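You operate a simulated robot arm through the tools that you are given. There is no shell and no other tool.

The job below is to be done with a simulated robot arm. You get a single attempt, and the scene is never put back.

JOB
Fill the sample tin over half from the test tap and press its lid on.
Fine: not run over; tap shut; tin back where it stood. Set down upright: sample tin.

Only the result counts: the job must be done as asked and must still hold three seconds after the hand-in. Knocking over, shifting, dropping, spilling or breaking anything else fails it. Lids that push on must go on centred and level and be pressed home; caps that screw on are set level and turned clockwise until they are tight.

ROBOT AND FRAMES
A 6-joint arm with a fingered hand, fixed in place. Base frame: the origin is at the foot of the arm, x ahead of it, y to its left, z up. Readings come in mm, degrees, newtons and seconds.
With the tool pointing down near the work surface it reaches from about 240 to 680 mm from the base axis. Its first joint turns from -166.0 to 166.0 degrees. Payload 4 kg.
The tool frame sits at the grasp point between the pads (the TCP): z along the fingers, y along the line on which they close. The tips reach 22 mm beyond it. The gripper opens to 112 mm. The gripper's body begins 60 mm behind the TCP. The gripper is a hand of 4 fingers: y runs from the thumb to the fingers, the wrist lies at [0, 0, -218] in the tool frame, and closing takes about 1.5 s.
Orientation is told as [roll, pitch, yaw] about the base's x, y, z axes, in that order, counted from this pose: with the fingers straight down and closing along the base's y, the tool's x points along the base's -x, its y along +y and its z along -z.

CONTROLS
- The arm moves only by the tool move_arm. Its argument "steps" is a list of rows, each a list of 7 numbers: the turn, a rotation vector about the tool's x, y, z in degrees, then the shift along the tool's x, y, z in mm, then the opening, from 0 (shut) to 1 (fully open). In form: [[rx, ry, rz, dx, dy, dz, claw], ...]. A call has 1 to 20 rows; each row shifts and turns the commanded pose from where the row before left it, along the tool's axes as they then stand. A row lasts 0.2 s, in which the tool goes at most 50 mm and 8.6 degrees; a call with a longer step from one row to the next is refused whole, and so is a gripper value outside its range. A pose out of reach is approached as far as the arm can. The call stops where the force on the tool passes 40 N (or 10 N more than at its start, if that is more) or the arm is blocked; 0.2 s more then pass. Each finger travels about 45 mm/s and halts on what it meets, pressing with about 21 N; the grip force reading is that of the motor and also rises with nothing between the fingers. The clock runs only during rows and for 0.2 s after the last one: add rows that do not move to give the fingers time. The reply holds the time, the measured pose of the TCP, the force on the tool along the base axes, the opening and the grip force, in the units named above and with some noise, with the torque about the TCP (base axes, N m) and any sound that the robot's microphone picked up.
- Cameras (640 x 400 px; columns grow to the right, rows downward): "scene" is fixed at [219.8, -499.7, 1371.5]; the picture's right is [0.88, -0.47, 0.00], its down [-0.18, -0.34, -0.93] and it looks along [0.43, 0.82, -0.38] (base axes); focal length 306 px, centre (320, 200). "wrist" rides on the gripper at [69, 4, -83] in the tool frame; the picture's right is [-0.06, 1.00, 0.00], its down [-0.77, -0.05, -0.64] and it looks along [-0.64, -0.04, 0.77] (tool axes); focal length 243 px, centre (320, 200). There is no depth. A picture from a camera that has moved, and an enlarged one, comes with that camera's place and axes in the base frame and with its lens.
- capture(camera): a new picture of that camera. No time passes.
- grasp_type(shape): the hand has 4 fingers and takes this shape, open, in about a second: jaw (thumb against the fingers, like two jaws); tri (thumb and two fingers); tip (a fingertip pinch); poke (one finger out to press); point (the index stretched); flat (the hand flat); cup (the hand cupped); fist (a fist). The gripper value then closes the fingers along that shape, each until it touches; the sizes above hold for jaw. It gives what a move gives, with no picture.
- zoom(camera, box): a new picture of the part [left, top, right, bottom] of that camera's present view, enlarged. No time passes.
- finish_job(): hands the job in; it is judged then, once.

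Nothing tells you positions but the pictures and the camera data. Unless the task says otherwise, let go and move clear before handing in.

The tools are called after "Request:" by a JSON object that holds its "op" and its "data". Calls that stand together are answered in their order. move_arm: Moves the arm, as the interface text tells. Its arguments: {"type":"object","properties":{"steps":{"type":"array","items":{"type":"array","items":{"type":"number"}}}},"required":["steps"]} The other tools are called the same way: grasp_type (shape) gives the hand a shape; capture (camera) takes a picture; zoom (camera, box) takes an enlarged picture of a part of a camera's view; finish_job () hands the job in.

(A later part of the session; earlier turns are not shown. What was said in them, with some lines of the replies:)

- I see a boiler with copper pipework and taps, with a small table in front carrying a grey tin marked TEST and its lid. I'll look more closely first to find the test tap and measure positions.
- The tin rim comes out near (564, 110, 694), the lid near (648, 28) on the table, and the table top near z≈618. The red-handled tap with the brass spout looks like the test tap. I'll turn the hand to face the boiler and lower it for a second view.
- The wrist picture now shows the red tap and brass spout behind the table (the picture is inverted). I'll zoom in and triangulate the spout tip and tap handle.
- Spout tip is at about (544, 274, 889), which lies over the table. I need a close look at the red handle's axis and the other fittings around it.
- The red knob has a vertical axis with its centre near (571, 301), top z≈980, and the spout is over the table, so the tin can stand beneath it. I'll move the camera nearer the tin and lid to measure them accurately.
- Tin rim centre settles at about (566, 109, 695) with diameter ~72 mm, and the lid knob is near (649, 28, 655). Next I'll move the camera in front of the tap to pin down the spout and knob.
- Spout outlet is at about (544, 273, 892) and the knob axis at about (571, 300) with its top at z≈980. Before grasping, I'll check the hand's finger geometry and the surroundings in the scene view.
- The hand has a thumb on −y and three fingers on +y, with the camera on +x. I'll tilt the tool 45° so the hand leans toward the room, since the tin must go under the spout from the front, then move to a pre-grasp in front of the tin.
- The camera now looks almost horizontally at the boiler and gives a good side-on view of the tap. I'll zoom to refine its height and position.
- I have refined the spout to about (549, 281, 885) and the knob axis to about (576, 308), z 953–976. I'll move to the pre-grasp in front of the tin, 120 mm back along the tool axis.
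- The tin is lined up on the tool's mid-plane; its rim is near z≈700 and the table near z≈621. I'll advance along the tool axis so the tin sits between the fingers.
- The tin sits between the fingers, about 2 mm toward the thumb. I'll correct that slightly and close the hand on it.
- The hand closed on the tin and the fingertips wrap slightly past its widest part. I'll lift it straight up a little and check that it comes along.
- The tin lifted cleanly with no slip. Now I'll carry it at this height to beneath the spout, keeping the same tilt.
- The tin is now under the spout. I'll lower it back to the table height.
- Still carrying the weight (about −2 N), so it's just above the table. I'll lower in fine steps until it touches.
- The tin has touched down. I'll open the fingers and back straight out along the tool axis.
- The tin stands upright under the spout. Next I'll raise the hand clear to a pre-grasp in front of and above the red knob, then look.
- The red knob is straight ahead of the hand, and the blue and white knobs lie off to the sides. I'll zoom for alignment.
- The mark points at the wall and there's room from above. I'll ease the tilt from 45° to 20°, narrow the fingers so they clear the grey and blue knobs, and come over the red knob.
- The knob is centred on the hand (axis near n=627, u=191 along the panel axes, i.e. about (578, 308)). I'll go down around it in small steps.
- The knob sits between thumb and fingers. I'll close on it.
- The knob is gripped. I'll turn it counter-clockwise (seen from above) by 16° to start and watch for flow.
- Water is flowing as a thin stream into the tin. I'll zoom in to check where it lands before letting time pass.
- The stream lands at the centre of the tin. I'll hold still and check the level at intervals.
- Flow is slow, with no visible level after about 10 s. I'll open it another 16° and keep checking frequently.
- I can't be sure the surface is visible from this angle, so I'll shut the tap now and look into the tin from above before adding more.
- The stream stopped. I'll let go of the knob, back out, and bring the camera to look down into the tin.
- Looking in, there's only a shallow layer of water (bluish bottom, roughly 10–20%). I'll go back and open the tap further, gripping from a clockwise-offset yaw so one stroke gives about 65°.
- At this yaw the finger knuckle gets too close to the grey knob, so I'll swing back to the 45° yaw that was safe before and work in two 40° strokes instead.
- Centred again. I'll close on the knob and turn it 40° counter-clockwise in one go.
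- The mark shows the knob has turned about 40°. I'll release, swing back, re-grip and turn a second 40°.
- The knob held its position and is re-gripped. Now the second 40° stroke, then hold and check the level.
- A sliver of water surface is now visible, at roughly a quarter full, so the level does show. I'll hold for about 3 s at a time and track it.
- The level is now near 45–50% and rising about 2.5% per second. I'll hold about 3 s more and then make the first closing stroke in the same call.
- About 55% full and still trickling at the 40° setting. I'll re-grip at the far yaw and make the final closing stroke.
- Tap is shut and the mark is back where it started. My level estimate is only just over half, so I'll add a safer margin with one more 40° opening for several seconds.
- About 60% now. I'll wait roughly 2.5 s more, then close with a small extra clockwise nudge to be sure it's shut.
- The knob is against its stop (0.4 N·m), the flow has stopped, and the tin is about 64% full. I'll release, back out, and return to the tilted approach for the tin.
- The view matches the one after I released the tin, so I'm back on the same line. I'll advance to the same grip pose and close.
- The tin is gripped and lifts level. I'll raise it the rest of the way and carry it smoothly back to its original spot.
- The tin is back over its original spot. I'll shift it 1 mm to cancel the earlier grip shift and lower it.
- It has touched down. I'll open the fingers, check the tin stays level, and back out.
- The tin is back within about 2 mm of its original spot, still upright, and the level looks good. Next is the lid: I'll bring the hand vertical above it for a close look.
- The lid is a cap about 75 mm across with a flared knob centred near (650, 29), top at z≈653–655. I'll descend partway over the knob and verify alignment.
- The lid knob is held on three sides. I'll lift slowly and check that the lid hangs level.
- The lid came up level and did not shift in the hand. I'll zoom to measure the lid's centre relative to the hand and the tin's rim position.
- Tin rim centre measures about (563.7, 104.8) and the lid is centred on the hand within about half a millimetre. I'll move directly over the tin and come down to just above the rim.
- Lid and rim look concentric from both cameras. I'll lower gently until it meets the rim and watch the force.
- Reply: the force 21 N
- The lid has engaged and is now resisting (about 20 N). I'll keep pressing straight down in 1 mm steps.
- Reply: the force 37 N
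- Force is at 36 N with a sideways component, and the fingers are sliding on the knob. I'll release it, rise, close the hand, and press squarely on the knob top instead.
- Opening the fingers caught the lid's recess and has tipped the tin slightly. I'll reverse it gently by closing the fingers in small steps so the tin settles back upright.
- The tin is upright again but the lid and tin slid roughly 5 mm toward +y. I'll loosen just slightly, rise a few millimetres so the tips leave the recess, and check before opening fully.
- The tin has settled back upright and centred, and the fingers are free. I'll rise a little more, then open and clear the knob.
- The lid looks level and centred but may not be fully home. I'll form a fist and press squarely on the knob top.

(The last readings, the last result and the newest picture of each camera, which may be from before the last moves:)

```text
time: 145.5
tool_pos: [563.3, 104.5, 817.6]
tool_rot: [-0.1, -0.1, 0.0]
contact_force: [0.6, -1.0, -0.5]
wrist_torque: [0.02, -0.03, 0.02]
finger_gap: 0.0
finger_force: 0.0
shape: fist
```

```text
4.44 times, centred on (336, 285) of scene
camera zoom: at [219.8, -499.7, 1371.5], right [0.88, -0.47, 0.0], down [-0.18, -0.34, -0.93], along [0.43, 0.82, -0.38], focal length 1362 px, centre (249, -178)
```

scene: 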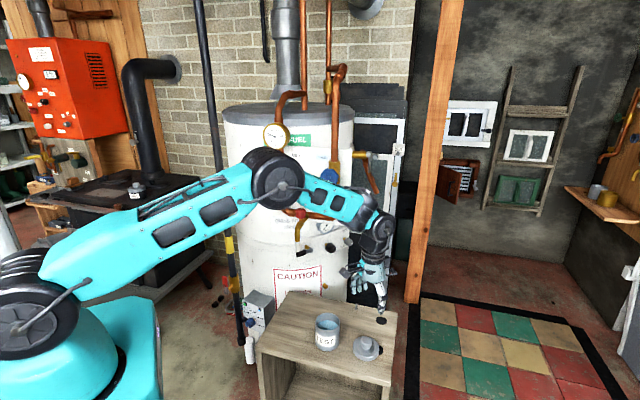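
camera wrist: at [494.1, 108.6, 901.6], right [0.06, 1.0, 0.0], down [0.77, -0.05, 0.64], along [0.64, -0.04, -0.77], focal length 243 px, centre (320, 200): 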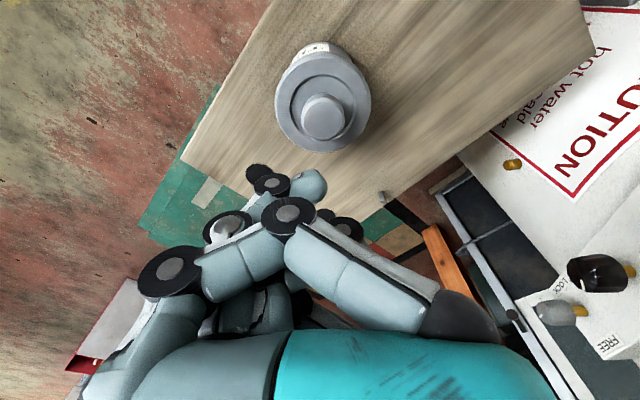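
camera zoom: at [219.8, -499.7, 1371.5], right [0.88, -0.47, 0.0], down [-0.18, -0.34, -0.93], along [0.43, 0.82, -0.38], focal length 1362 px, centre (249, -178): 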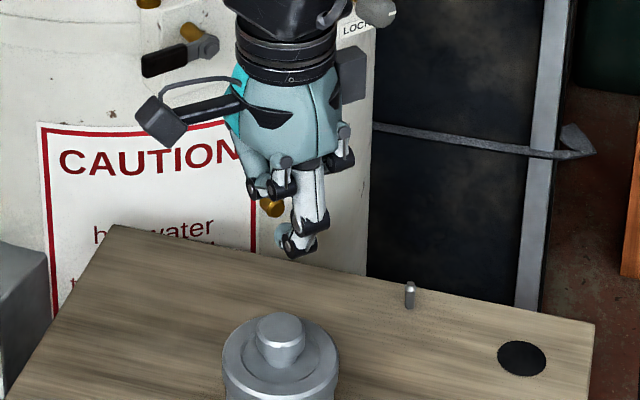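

The fist leaves the thumb lowest, which is not good for a central push. I'll try the poke shape and see where the fingertip sits.

Request:
{"op": "grasp_type", "data": {"shape": "poke"}}

Request:
{"op": "capture", "data": {"camera": "wrist"}}

Request:
{"op": "zoom", "data": {"camera": "scene", "box": [300, 240, 372, 330]}}

```text
time: 146.4
tool_pos: [563.1, 105.1, 818.5]
tool_rot: [0.0, 0.0, 0.0]
contact_force: [0.2, 0.3, 0.4]
wrist_torque: [0.0, 0.02, 0.0]
finger_gap: 0.1
finger_force: 0.1
shape: poke
```

```text
taken
camera wrist: at [494.1, 108.6, 901.5], right [0.06, 1.0, 0.0], down [0.77, -0.05, 0.64], along [0.64, -0.04, -0.77], focal length 243 px, centre (320, 200)
```

wrist: 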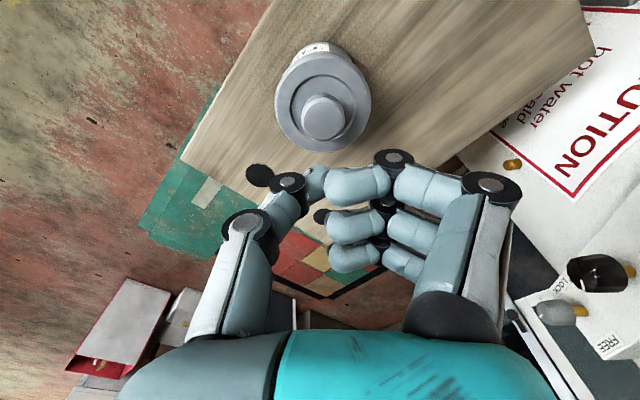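

```text
4.44 times, centred on (336, 285) of scene
camera zoom: at [219.8, -499.7, 1371.5], right [0.88, -0.47, 0.0], down [-0.18, -0.34, -0.93], along [0.43, 0.82, -0.38], focal length 1362 px, centre (249, -178)
```

zoom: 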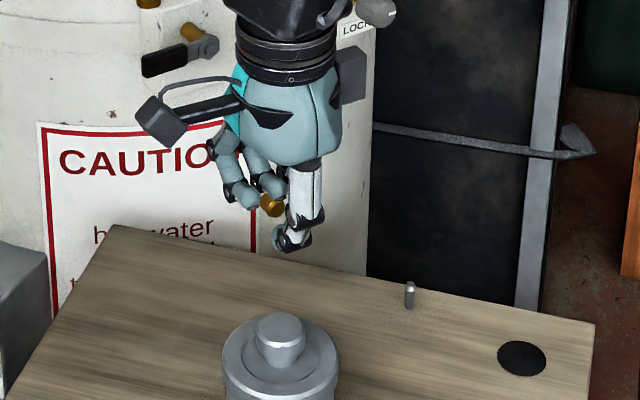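

Request:
{"op": "move_arm", "data": {"steps": [[0, 0, 0, 0, 0, 0, 1], [0, 0, 0, 0, 0, 0, 1], [0, 0, 0, 0, 0, 0, 1], [0, 0, 0, 0, 0, 0, 1], [0, 0, 0, 0, 0, 0, 1], [0, 0, 0, 0, 0, 0, 1]]}}

Request:
{"op": "capture", "data": {"camera": "wrist"}}

Request:
{"op": "zoom", "data": {"camera": "scene", "box": [300, 240, 372, 330]}}

```text
time: 147.8
tool_pos: [563.4, 104.1, 816.8]
tool_rot: [0.0, 0.0, 0.0]
contact_force: [-0.1, -0.2, -0.1]
wrist_torque: [-0.01, 0.0, -0.04]
finger_gap: 0.0
finger_force: 0.1
shape: poke
```

```text
taken
camera wrist: at [494.1, 108.6, 901.5], right [0.06, 1.0, 0.0], down [0.77, -0.05, 0.64], along [0.64, -0.04, -0.77], focal length 243 px, centre (320, 200)
```

wrist: 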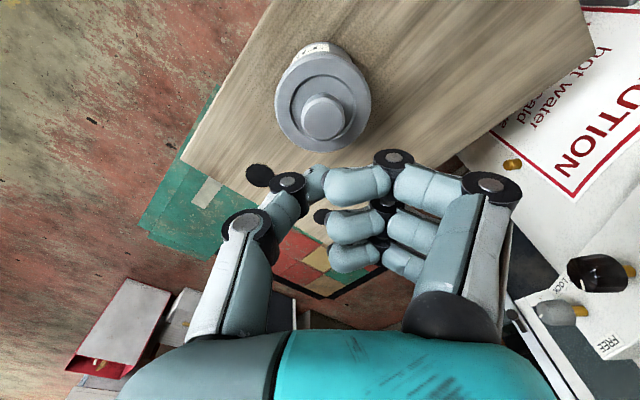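

```text
4.44 times, centred on (336, 285) of scene
camera zoom: at [219.8, -499.7, 1371.5], right [0.88, -0.47, 0.0], down [-0.18, -0.34, -0.93], along [0.43, 0.82, -0.38], focal length 1362 px, centre (249, -178)
```

zoom: 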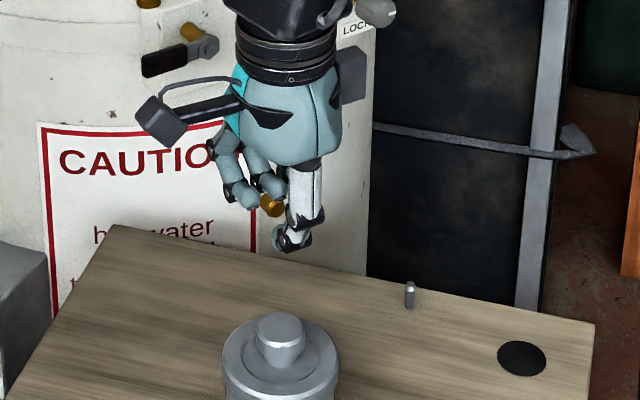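

The poke shape is not a clear single finger either. I'll go back to jaw, close the fingertips together, and press with them on the centre of the knob.

Request:
{"op": "grasp_type", "data": {"shape": "jaw"}}

Request:
{"op": "move_arm", "data": {"steps": [[0, 0, 0, 0, 0, 0, 0], [0, 0, 0, 0, 0, 0, 0], [0, 0, 0, 0, 0, 0, 0], [0, 0, 0, 0, 0, 0, 0], [0, 0, 0, 0, 0, 0, 0], [0, 0, 0, 0, 0, 0, 0], [0, 0, 0, 0, 0, 0, 0], [0, 0, 0, 0, 0, 0, 0]]}}

Request:
{"op": "capture", "data": {"camera": "wrist"}}

Request:
{"op": "zoom", "data": {"camera": "scene", "box": [300, 240, 372, 330]}}

```text
time: 148.7
tool_pos: [561.8, 104.3, 817.4]
tool_rot: [0.0, 0.0, 0.0]
contact_force: [-1.0, -0.3, 0.1]
wrist_torque: [0.0, 0.0, 0.0]
finger_gap: 111.8
finger_force: 0.1
shape: jaw
```

```text
time: 150.5
tool_pos: [562.9, 104.9, 817.4]
tool_rot: [0.1, 0.0, -0.1]
contact_force: [0.1, -0.1, 0.0]
wrist_torque: [0.01, -0.04, -0.01]
finger_gap: 0.0
finger_force: 20.9
shape: jaw
```

```text
taken
camera wrist: at [494.1, 108.6, 901.5], right [0.06, 1.0, 0.0], down [0.77, -0.05, 0.64], along [0.64, -0.04, -0.77], focal length 243 px, centre (320, 200)
```

wrist: 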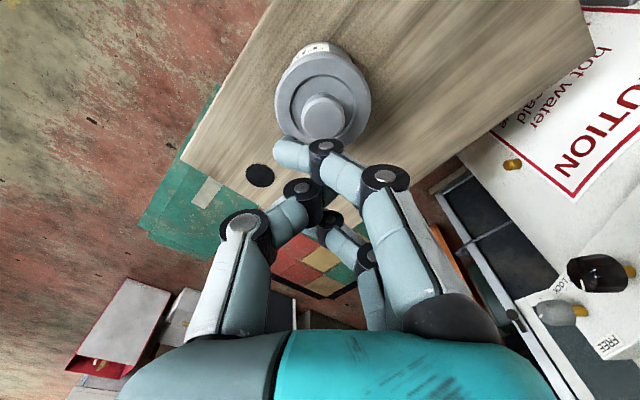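

```text
4.44 times, centred on (336, 285) of scene
camera zoom: at [219.8, -499.7, 1371.5], right [0.88, -0.47, 0.0], down [-0.18, -0.34, -0.93], along [0.43, 0.82, -0.38], focal length 1362 px, centre (249, -178)
```

zoom: 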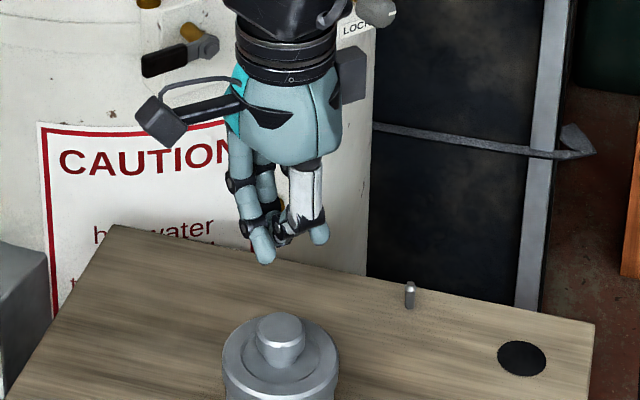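

Request:
{"op": "move_arm", "data": {"steps": [[0, 0, 0, -0.5, 0.5, 25, 0], [0, 0, 0, 0, 0, 20, 0], [0, 0, 0, 0, 0, 10, 0], [0, 0, 0, 0, 0, 3, 0], [0, 0, 0, 0, 0, 2, 0], [0, 0, 0, 0, 0, 2, 0], [0, 0, 0, 0, 0, 0, 0]]}}

Request:
{"op": "capture", "data": {"camera": "wrist"}}

Request:
{"op": "zoom", "data": {"camera": "scene", "box": [310, 290, 358, 350]}}

```text
time: 152.1
tool_pos: [564.3, 105.8, 756.4]
tool_rot: [0.0, -0.1, 0.0]
contact_force: [-0.3, -0.5, -0.5]
wrist_torque: [-0.03, -0.01, 0.02]
finger_gap: 0.0
finger_force: 20.8
shape: jaw
```

```text
taken
camera wrist: at [495.0, 109.1, 840.3], right [0.06, 1.0, 0.0], down [0.76, -0.05, 0.64], along [0.64, -0.04, -0.77], focal length 243 px, centre (320, 200)
```

wrist: 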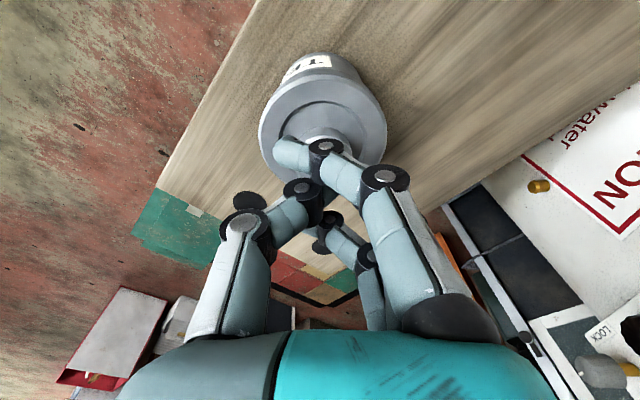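

```text
6.67 times, centred on (334, 320) of scene
camera zoom: at [219.8, -499.7, 1371.5], right [0.88, -0.47, 0.0], down [-0.18, -0.34, -0.93], along [0.43, 0.82, -0.38], focal length 2042 px, centre (227, -600)
```

zoom: 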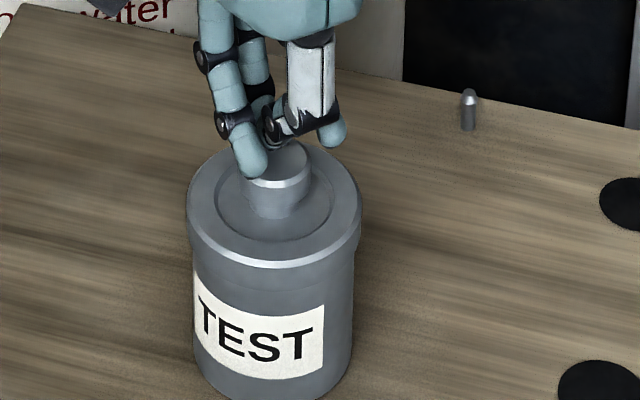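

Request:
{"op": "move_arm", "data": {"steps": [[0, 0, 0, 0, 0, 2, 0], [0, 0, 0, 0, 0, 1, 0], [0, 0, 0, 0, 0, 1, 0], [0, 0, 0, 0, 0, 1, 0], [0, 0, 0, 0, 0, 1, 0], [0, 0, 0, 0, 0, 0, 0]]}}

Request:
{"op": "zoom", "data": {"camera": "scene", "box": [316, 305, 344, 345]}}

```text
time: 153.3
tool_pos: [565.6, 106.1, 754.7]
tool_rot: [0.1, -0.5, 0.0]
contact_force: [-2.0, -1.0, 19.2]
wrist_torque: [0.15, 0.08, 0.02]
finger_gap: 0.1
finger_force: 20.6
shape: jaw
stopped in row 5: the force on the tool passed its limit at 42 N (the readings are from after the stop); the commanded pose is now the measured one
```

```text
10.00 times, centred on (330, 325) of scene
camera zoom: at [219.8, -499.7, 1371.5], right [0.88, -0.47, 0.0], down [-0.18, -0.34, -0.93], along [0.43, 0.82, -0.38], focal length 3064 px, centre (220, -1050)
```

zoom: 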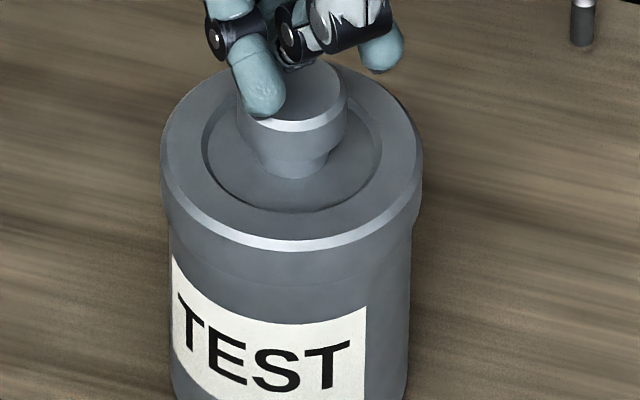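

A central press reached 42 N without the lid moving, which suggests it's seated. I'll press once more in two stages, a bit beyond that, and compare the lid height before and after.

Request:
{"op": "move_arm", "data": {"steps": [[0, 0, 0, 0, 0, 0.5, 0], [0, 0, 0, 0, 0, 0.4, 0], [0, 0, 0, 0, 0, 0.3, 0], [0, 0, 0, 0, 0, 0, 0]]}}

Request:
{"op": "zoom", "data": {"camera": "scene", "box": [316, 305, 344, 345]}}

```text
time: 154.3
tool_pos: [566.6, 107.4, 754.9]
tool_rot: [0.2, -0.7, 0.0]
contact_force: [-1.7, -0.4, 15.6]
wrist_torque: [0.12, 0.08, 0.03]
finger_gap: 0.1
finger_force: 21.1
shape: jaw
stopped in row 4: the force on the tool passed its limit at 40 N (the readings are from after the stop); the commanded pose is now the measured one
```

```text
10.00 times, centred on (330, 325) of scene
camera zoom: at [219.8, -499.7, 1371.5], right [0.88, -0.47, 0.0], down [-0.18, -0.34, -0.93], along [0.43, 0.82, -0.38], focal length 3064 px, centre (220, -1050)
```

zoom: 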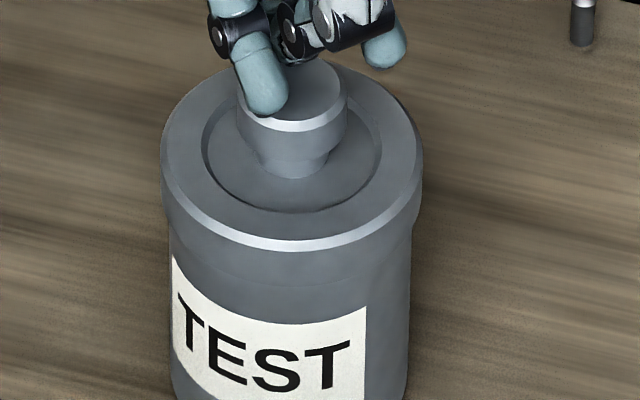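

The lid did not move at all under 40+ N, so it appears bottomed out. I'll back off and take a side-on look to confirm that it's level and seated.

Request:
{"op": "move_arm", "data": {"steps": [[0, 0, 0, 0, 0, -10, 0], [0.2, 0.7, 0, 0, 0, -30, 0], [0, 0, 0, 0, 0, -35, 0.3], [0, 0, 0, 0, 0, -30, 0.5], [0, 0, 0, 33.5, -32.5, 0, 0.5], [0, 0, 0, 33.5, -32.5, 0, 0.5], [0, 0, -7.5, 0, 0, 0, 0.5], [0, 0, -7.5, 0, 0, 0, 0.5], [0, 0, -7.5, 0, 0, 0, 0.5], [0, 0, -7.5, 0, 0, 0, 0.5], [0, 0, -7.5, 0, 0, 0, 0.5], [0, 0, -7.5, 0, 0, 0, 0.5], [0, -7.5, 0, 0, 0, 0, 0.9], [0, -7.5, 0, 0, 0, 0, 0.9], [0, -7.5, 0, 0, 0, 0, 0.9], [0, -7.5, 0, 0, 0, 0, 0.9], [0, -7.5, 0, 0, 0, 0, 0.9], [0, -7.5, 0, 0, 0, 0, 0.9], [0, 0, 0, 0, 0, 0, 0.9]]}}

Request:
{"op": "capture", "data": {"camera": "wrist"}}

Request:
{"op": "zoom", "data": {"camera": "scene", "box": [310, 305, 345, 355]}}

```text
time: 158.3
tool_pos: [499.2, 41.1, 858.2]
tool_rot: [0.1, -44.9, 44.8]
contact_force: [0.2, -0.2, -0.3]
wrist_torque: [0.0, 0.04, 0.04]
finger_gap: 100.5
finger_force: 0.0
shape: jaw
```

```text
taken
camera wrist: at [420.0, -32.0, 869.1], right [-0.67, 0.74, 0.05], down [0.1, 0.03, 0.99], along [0.73, 0.67, -0.09], focal length 243 px, centre (320, 200)
```

wrist: 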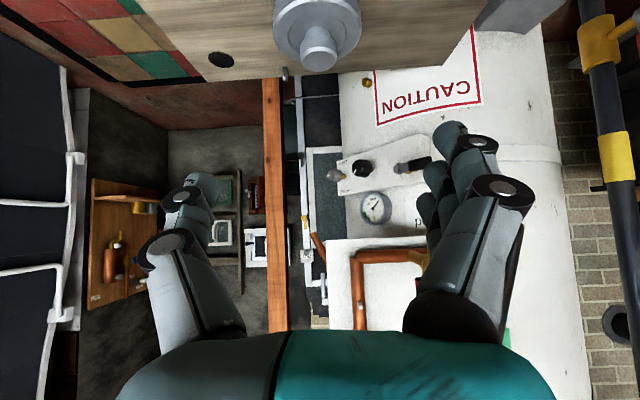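

```text
8.00 times, centred on (328, 330) of scene
camera zoom: at [219.8, -499.7, 1371.5], right [0.88, -0.47, 0.0], down [-0.18, -0.34, -0.93], along [0.43, 0.82, -0.38], focal length 2451 px, centre (260, -840)
```

zoom: 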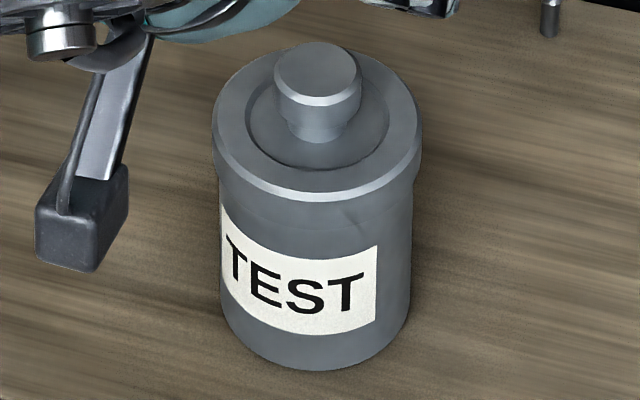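

Request:
{"op": "move_arm", "data": {"steps": [[0, 0, 0, 26, 0, 26, 0.9], [0, 0, 0, 26, 0, 26, 0.9], [0, 0, 0, 26, 0, 26, 0.9], [0, 0, 0, 26, 0, 26, 0.9], [0, 0, 0, 0, 0, 0, 0.9]]}}

Request:
{"op": "capture", "data": {"camera": "wrist"}}

Request:
{"op": "zoom", "data": {"camera": "wrist", "box": [250, 30, 394, 230]}}

```text
time: 159.5
tool_pos: [498.9, 40.1, 709.0]
tool_rot: [0.1, -44.7, 45.0]
contact_force: [-0.3, 1.1, 0.1]
wrist_torque: [-0.02, 0.02, 0.02]
finger_gap: 100.8
finger_force: 0.0
shape: jaw
```

```text
taken
camera wrist: at [420.3, -32.6, 720.2], right [-0.67, 0.74, 0.05], down [0.1, 0.03, 0.99], along [0.73, 0.68, -0.09], focal length 243 px, centre (320, 200)
```

wrist: 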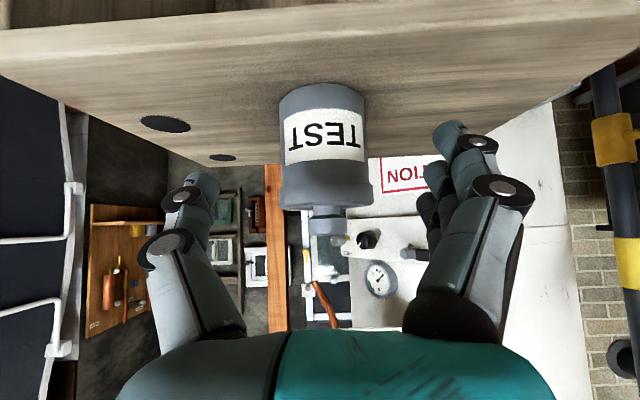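

```text
2.00 times, centred on (322, 130) of wrist
camera zoom: at [420.3, -32.6, 720.2], right [-0.67, 0.74, 0.05], down [0.1, 0.03, 0.99], along [0.73, 0.68, -0.09], focal length 485 px, centre (316, 340)
```

zoom: 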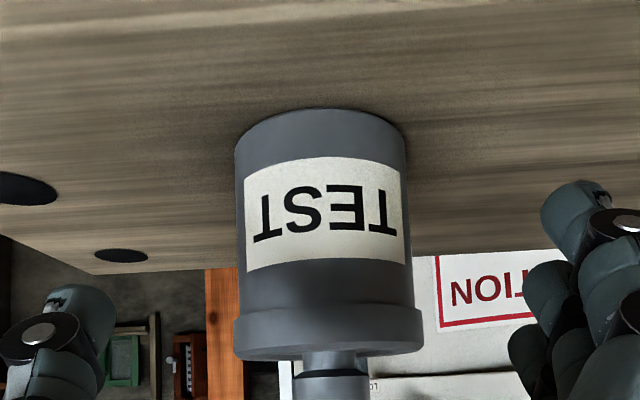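

Request:
{"op": "zoom", "data": {"camera": "wrist", "box": [270, 160, 380, 245]}}

Request:
{"op": "zoom", "data": {"camera": "wrist", "box": [270, 70, 380, 155]}}

```text
4.71 times, centred on (325, 202) of wrist
camera zoom: at [420.3, -32.6, 720.2], right [-0.67, 0.74, 0.05], down [0.1, 0.03, 0.99], along [0.73, 0.68, -0.09], focal length 1142 px, centre (296, 188)
```

zoom: 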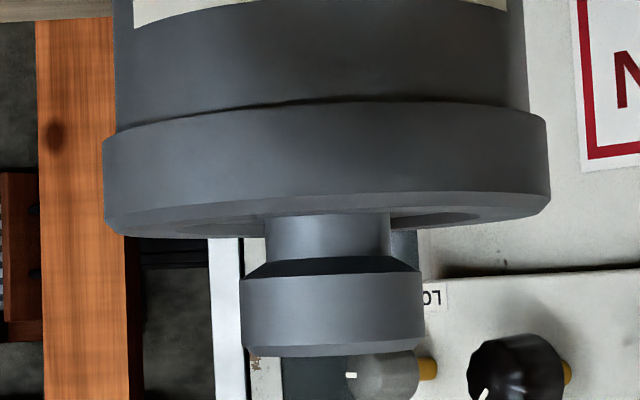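

```text
4.71 times, centred on (325, 112) of wrist
camera zoom: at [420.3, -32.6, 720.2], right [-0.67, 0.74, 0.05], down [0.1, 0.03, 0.99], along [0.73, 0.68, -0.09], focal length 1142 px, centre (296, 612)
```

zoom: 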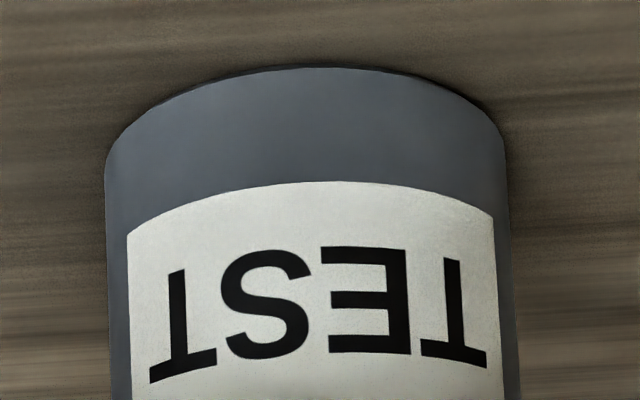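

From the side, the lid is level with the tin and its skirt overlaps the rim by about 8 mm. To be certain it's home, I'll press squarely with the palm, with open fingers straddling the tin, which is a stiffer and better-centred push.

Request:
{"op": "move_arm", "data": {"steps": [[0, 0, 0, -26, 0, -26, 1], [0, 0, 0, -26, 0, -26, 1], [0, 0, 0, -26, 0, -26, 1], [0, 0, 0, -26, 0, -26, 1], [0, 7.5, 0, 0, 0, 0, 1], [0, 7.5, 0, 0, 0, 0, 1], [0, 7.5, 0, 0, 0, 0, 1], [0, 7.5, 0, 0, 0, 0, 1], [0, 7.5, 0, 0, 0, 0, 1], [0, 7.5, 0, 0, 0, 0, 1], [0, 0, 0, -45.7, -0.3, 0, 1], [0, 0, 0, -45.7, -0.2, 0, 1], [0, 0, 0, 0, 0, 0, 1], [0, 0, 0, 0, 0, 0, 1]]}}

Request:
{"op": "capture", "data": {"camera": "wrist"}}

Request:
{"op": "zoom", "data": {"camera": "wrist", "box": [264, 40, 384, 150]}}

```text
time: 162.5
tool_pos: [563.4, 106.0, 858.5]
tool_rot: [0.1, 0.2, 45.0]
contact_force: [-0.5, -0.2, 1.0]
wrist_torque: [-0.03, 0.03, -0.01]
finger_gap: 111.9
finger_force: 0.1
shape: jaw
```

```text
taken
camera wrist: at [511.8, 60.3, 943.9], right [-0.66, 0.75, 0.0], down [0.58, 0.51, 0.64], along [0.48, 0.42, -0.77], focal length 243 px, centre (320, 200)
```

wrist: 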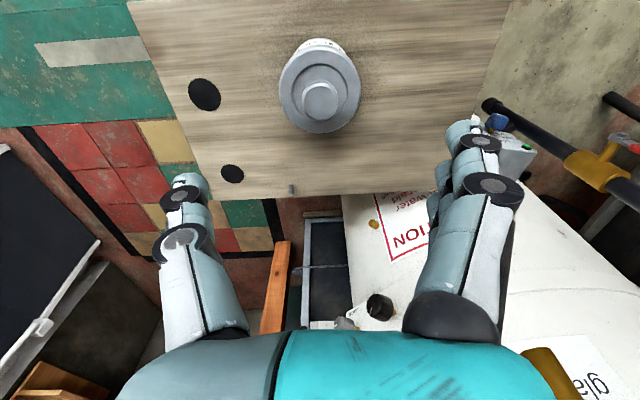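

```text
3.64 times, centred on (324, 95) of wrist
camera zoom: at [511.8, 60.3, 943.9], right [-0.66, 0.75, 0.0], down [0.58, 0.51, 0.64], along [0.48, 0.42, -0.77], focal length 882 px, centre (306, 582)
```

zoom: 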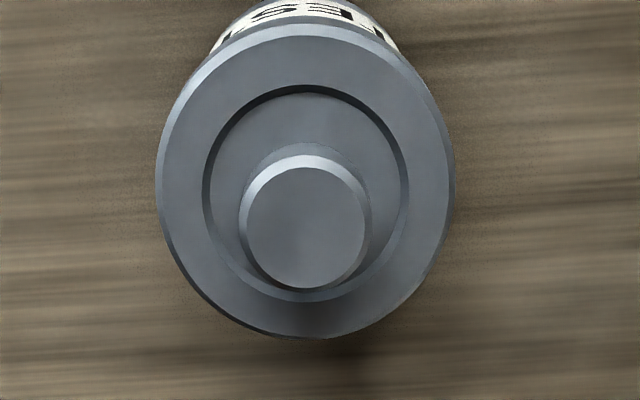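

Request:
{"op": "move_arm", "data": {"steps": [[0, -0.2, 0, -1.2, 0, 30, 1], [0, 0, 0, 0, 0, 35, 1], [0, 0, 0, 0, 0, 35, 1], [0, 0, 0, 0, 0, 20, 1], [0, 0, 0, 0, 0, 0, 1]]}}

Request:
{"op": "capture", "data": {"camera": "wrist"}}

Request:
{"op": "zoom", "data": {"camera": "scene", "box": [286, 270, 382, 360]}}

```text
time: 163.7
tool_pos: [564.2, 106.0, 736.0]
tool_rot: [0.0, 0.1, 45.0]
contact_force: [0.6, 0.0, 0.2]
wrist_torque: [-0.01, 0.02, -0.01]
finger_gap: 111.7
finger_force: 0.1
shape: jaw
```

```text
taken
camera wrist: at [513.4, 59.5, 820.3], right [-0.66, 0.75, 0.0], down [0.58, 0.51, 0.64], along [0.48, 0.43, -0.77], focal length 243 px, centre (320, 200)
```

wrist: 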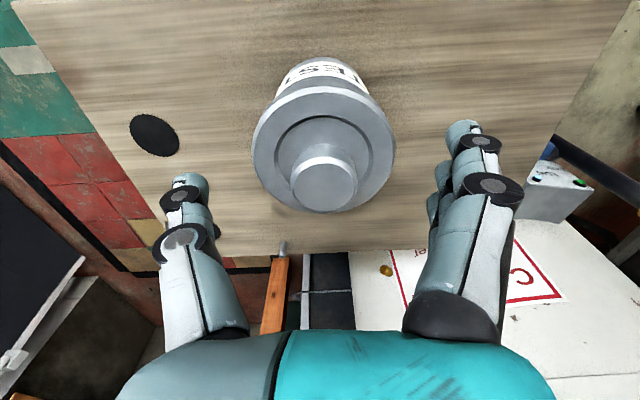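

```text
4.44 times, centred on (334, 315) of scene
camera zoom: at [219.8, -499.7, 1371.5], right [0.88, -0.47, 0.0], down [-0.18, -0.34, -0.93], along [0.43, 0.82, -0.38], focal length 1362 px, centre (258, -311)
```

zoom: 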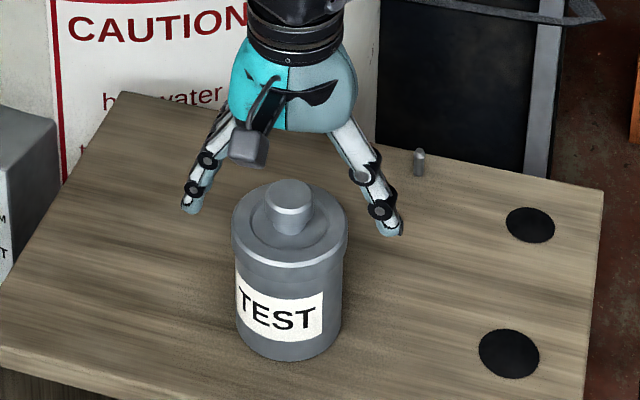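

Request:
{"op": "move_arm", "data": {"steps": [[0, 0, 0, 0, 1.3, 20, 1], [0, 0, 0, 0, 0, 20, 1], [0, 0, 0, 0, 0, 14, 1], [0, 0, 0, 0, 0, 4, 1], [0, 0, 0, 0, 0, 2, 1], [0, 0, 0, 0, 0, 0, 1]]}}

Request:
{"op": "capture", "data": {"camera": "wrist"}}

Request:
{"op": "zoom", "data": {"camera": "scene", "box": [300, 280, 372, 350]}}

```text
time: 165.1
tool_pos: [563.6, 106.6, 678.1]
tool_rot: [0.0, -0.1, 44.9]
contact_force: [2.2, -1.9, 5.8]
wrist_torque: [-0.14, -0.09, 0.02]
finger_gap: 111.9
finger_force: 0.2
shape: jaw
```

```text
taken
camera wrist: at [512.2, 61.5, 762.0], right [-0.66, 0.75, 0.0], down [0.58, 0.51, 0.64], along [0.48, 0.43, -0.77], focal length 243 px, centre (320, 200)
```

wrist: 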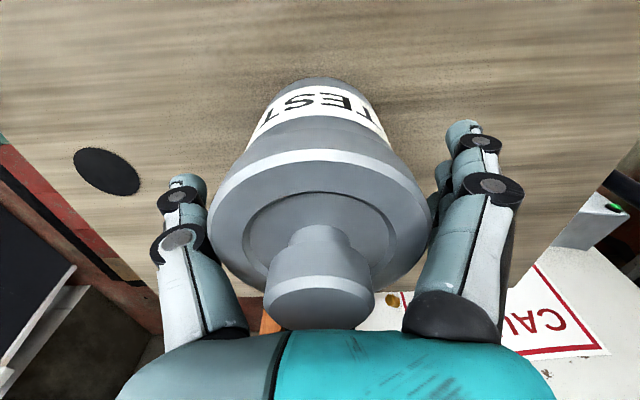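

```text
5.71 times, centred on (336, 315) of scene
camera zoom: at [219.8, -499.7, 1371.5], right [0.88, -0.47, 0.0], down [-0.18, -0.34, -0.93], along [0.43, 0.82, -0.38], focal length 1751 px, centre (229, -457)
```

zoom: 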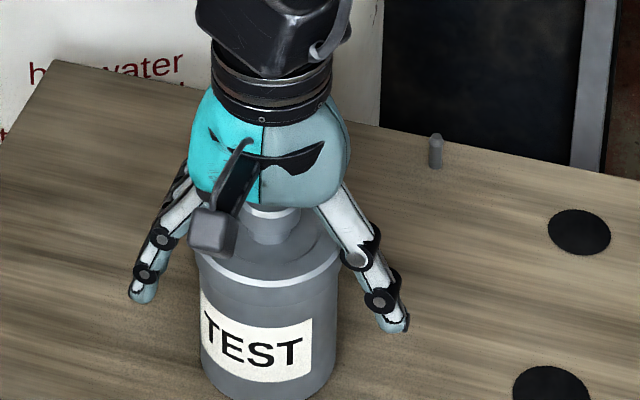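

The palm is touching the knob (about 6 N). I'll press down in half-millimetre steps.

Request:
{"op": "move_arm", "data": {"steps": [[0, 0, 0, 0, 0, 0.6, 1], [0, 0, 0, 0, 0, 0.6, 1], [0, 0, 0, 0, 0, 0, 1], [0, 0, 0, 0, 0, 0, 1]]}}

Request:
{"op": "zoom", "data": {"camera": "scene", "box": [316, 305, 344, 345]}}

```text
time: 166.1
tool_pos: [563.5, 108.3, 675.7]
tool_rot: [0.0, 0.0, 45.1]
contact_force: [3.5, -2.7, 9.1]
wrist_torque: [-0.22, -0.19, 0.01]
finger_gap: 111.9
finger_force: 0.1
shape: jaw
```

```text
10.00 times, centred on (330, 325) of scene
camera zoom: at [219.8, -499.7, 1371.5], right [0.88, -0.47, 0.0], down [-0.18, -0.34, -0.93], along [0.43, 0.82, -0.38], focal length 3064 px, centre (220, -1050)
```

zoom: 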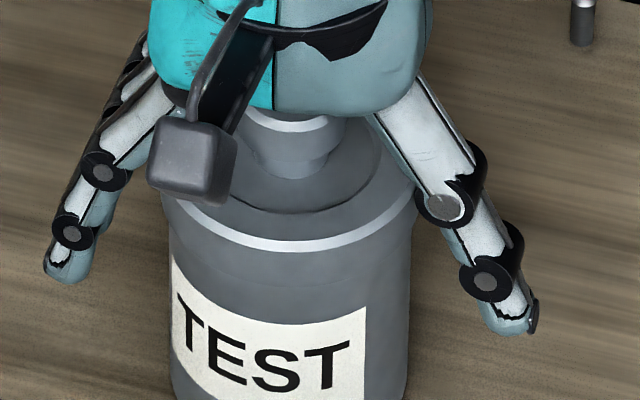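

The finger bases are meeting the lid edge before the palm bears fully on the knob, so this adds nothing. I'll lift straight off and check that nothing has shifted.

Request:
{"op": "move_arm", "data": {"steps": [[0, 0, 0, 0, 0, -3, 1], [0, 0, 0, 0, 0, -10, 1], [0, 0, 0, 0, 0, -25, 1], [0, 0, 0, 0, 0, -40, 1], [0, 0, 0, 0, 0, -45, 1], [0, 0, 0, 0, 0, -45, 1], [0, 0, 0, 0, 0, -45, 1], [0, 0, 0, 0, 0, 0, 1]]}}

Request:
{"op": "zoom", "data": {"camera": "scene", "box": [300, 300, 396, 360]}}

Request:
{"op": "capture", "data": {"camera": "scene"}}

```text
time: 167.9
tool_pos: [564.5, 105.8, 892.2]
tool_rot: [0.1, 0.0, 45.1]
contact_force: [-0.2, -0.7, 0.2]
wrist_torque: [0.01, 0.02, -0.02]
finger_gap: 111.6
finger_force: 0.1
shape: jaw
```

```text
6.67 times, centred on (348, 330) of scene
camera zoom: at [219.8, -499.7, 1371.5], right [0.88, -0.47, 0.0], down [-0.18, -0.34, -0.93], along [0.43, 0.82, -0.38], focal length 2042 px, centre (133, -667)
```

zoom: 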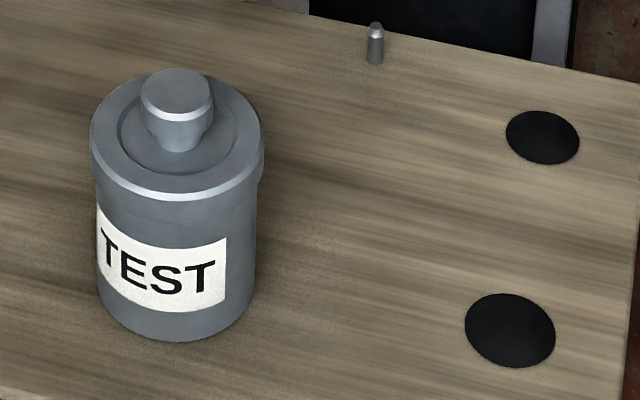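

```text
taken
```

scene: 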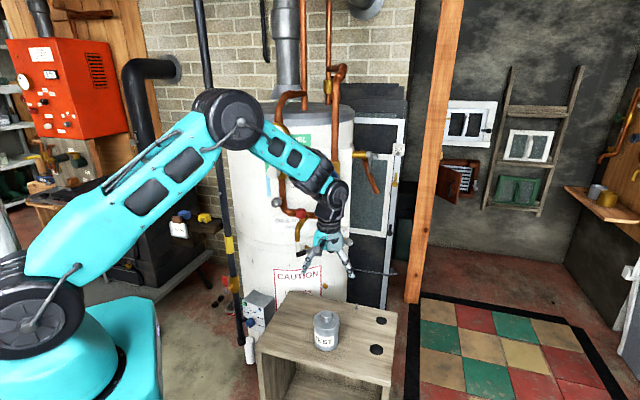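

Nothing toppled and the lid still looks level; the tin is within about 5 mm of where it first stood. I'll look closely once more at the lid and tin from both cameras.

Request:
{"op": "zoom", "data": {"camera": "scene", "box": [312, 305, 340, 345]}}

Request:
{"op": "zoom", "data": {"camera": "wrist", "box": [264, 30, 384, 150]}}

```text
10.00 times, centred on (326, 325) of scene
camera zoom: at [219.8, -499.7, 1371.5], right [0.88, -0.47, 0.0], down [-0.18, -0.34, -0.93], along [0.43, 0.82, -0.38], focal length 3064 px, centre (260, -1050)
```

zoom: 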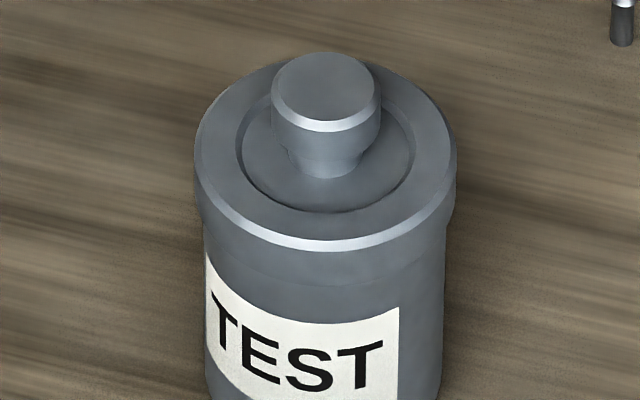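

```text
3.33 times, centred on (324, 90) of wrist
camera zoom: at [513.0, 59.4, 974.7], right [-0.66, 0.75, 0.0], down [0.58, 0.51, 0.64], along [0.48, 0.43, -0.77], focal length 809 px, centre (307, 567)
```

zoom: 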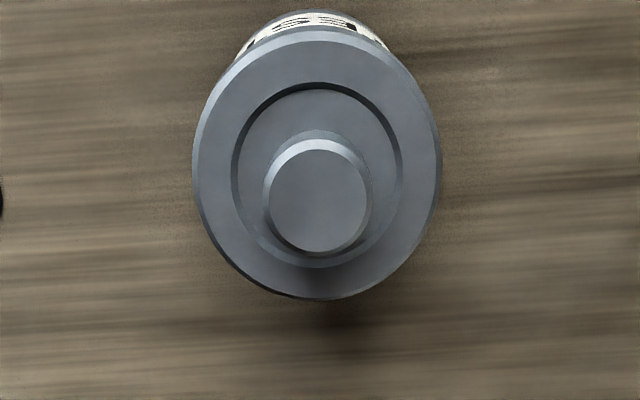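

Request:
{"op": "zoom", "data": {"camera": "scene", "box": [310, 305, 345, 355]}}

```text
8.00 times, centred on (328, 330) of scene
camera zoom: at [219.8, -499.7, 1371.5], right [0.88, -0.47, 0.0], down [-0.18, -0.34, -0.93], along [0.43, 0.82, -0.38], focal length 2451 px, centre (260, -840)
```

zoom: 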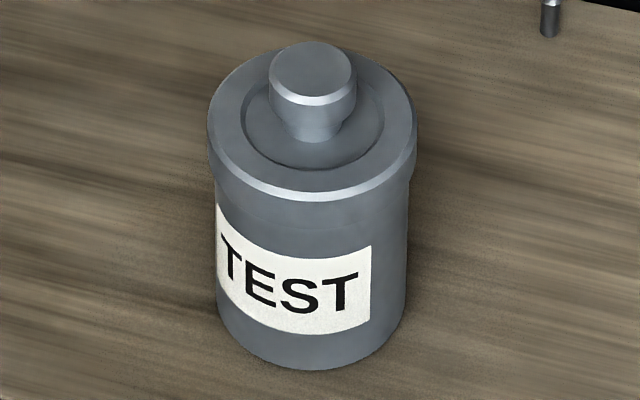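

The lid and tin heights are unchanged between views, so the lid is bottomed out, level and centred. I'll move the arm clear and do a last check of the tap and the table.

Request:
{"op": "move_arm", "data": {"steps": [[0, 0, 0, 0, 0, -30, 1], [0, 0, 0, 31.8, 9.5, -25, 1], [0, 0, 0, 31.8, 9.5, -25, 1], [0, 0, 0, 31.8, 9.5, -25, 1], [0, 0, 0, 31.8, 9.5, -25, 1], [0, 0, 0, 31.8, 9.5, -25, 1], [0, 0, 0, 31.8, 9.5, -25, 1], [0, 0, 0, 31.8, 9.5, -25, 1], [0, 0, 0, 0, 0, 0, 1]]}}

Request:
{"op": "capture", "data": {"camera": "scene"}}

Request:
{"op": "zoom", "data": {"camera": "scene", "box": [260, 190, 350, 350]}}

Request:
{"op": "zoom", "data": {"camera": "scene", "box": [284, 200, 324, 225]}}

Request:
{"op": "capture", "data": {"camera": "wrist"}}

```text
time: 169.9
tool_pos: [360.0, -5.1, 1094.2]
tool_rot: [0.1, 0.0, 45.1]
contact_force: [0.2, 0.9, -0.1]
wrist_torque: [-0.03, 0.0, -0.02]
finger_gap: 112.2
finger_force: 0.0
shape: jaw
```

```text
taken
```

scene: 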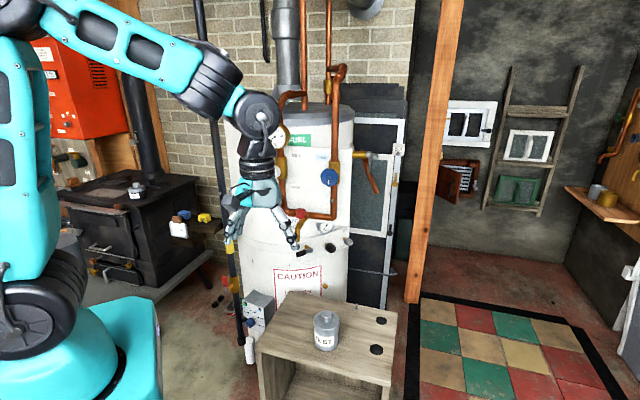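

```text
2.50 times, centred on (305, 270) of scene
camera zoom: at [219.8, -499.7, 1371.5], right [0.88, -0.47, 0.0], down [-0.18, -0.34, -0.93], along [0.43, 0.82, -0.38], focal length 766 px, centre (358, 25)
```

zoom: 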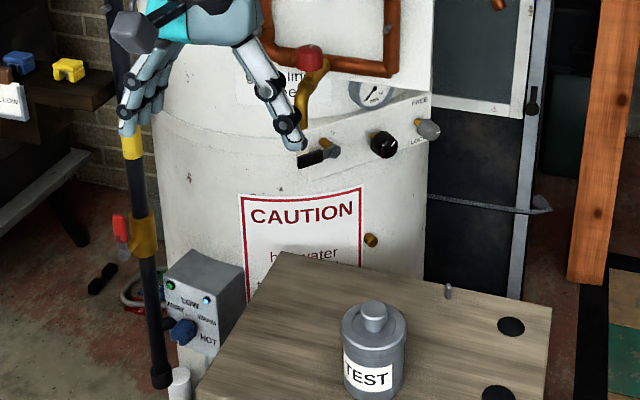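

```text
16.00 times, centred on (304, 212) of scene
camera zoom: at [219.8, -499.7, 1371.5], right [0.88, -0.47, 0.0], down [-0.18, -0.34, -0.93], along [0.43, 0.82, -0.38], focal length 4902 px, centre (576, 0)
```

zoom: 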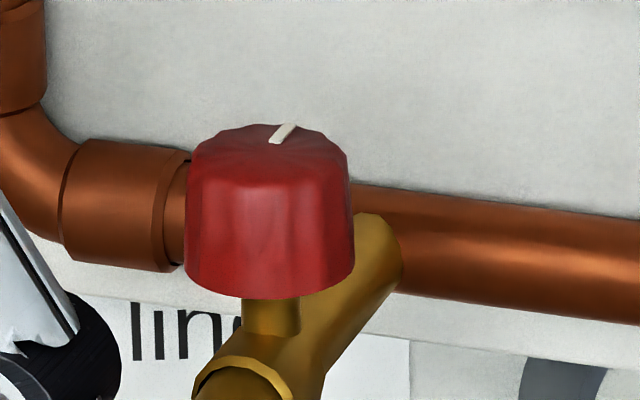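

```text
taken
camera wrist: at [308.2, -50.8, 1179.0], right [-0.66, 0.75, 0.0], down [0.58, 0.51, 0.64], along [0.48, 0.43, -0.77], focal length 243 px, centre (320, 200)
```

wrist: 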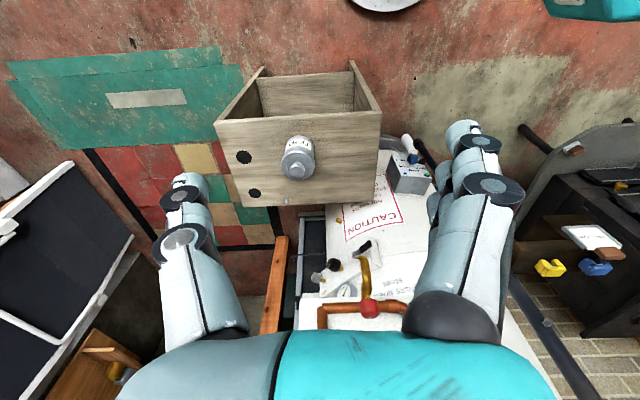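

The tap mark is back where it started with no flow. The tin stands upright at its spot, over half full, with its lid pressed on level, and the arm is clear, so I'm handing the job in.

Request:
{"op": "finish_job", "data": {}}

```text
The job is handed in.
```

I filled the sample tin from the red test tap, put it back and pressed its lid on. The job is handed in; no verdict has come back yet.

- **Fill:** I judge the tin about 64% full from the camera pictures. It did not run over, and I saw no water on the table.
- **Tap:** It is shut, with the knob back against its stop, its mark where it started, and no flow.
- **Lid:** It is level and centred. I pressed it to just over 40 N and it moved no further, so I take it as home. I could not see inside the skirt to confirm that it seats on the rim.
- **Position:** The tin stands upright roughly 5 mm from where it first stood. When I let go of the lid, my fingers caught in it and tipped the tin a few degrees. It settled back upright and the lid stayed on.

The arm is clear of everything.
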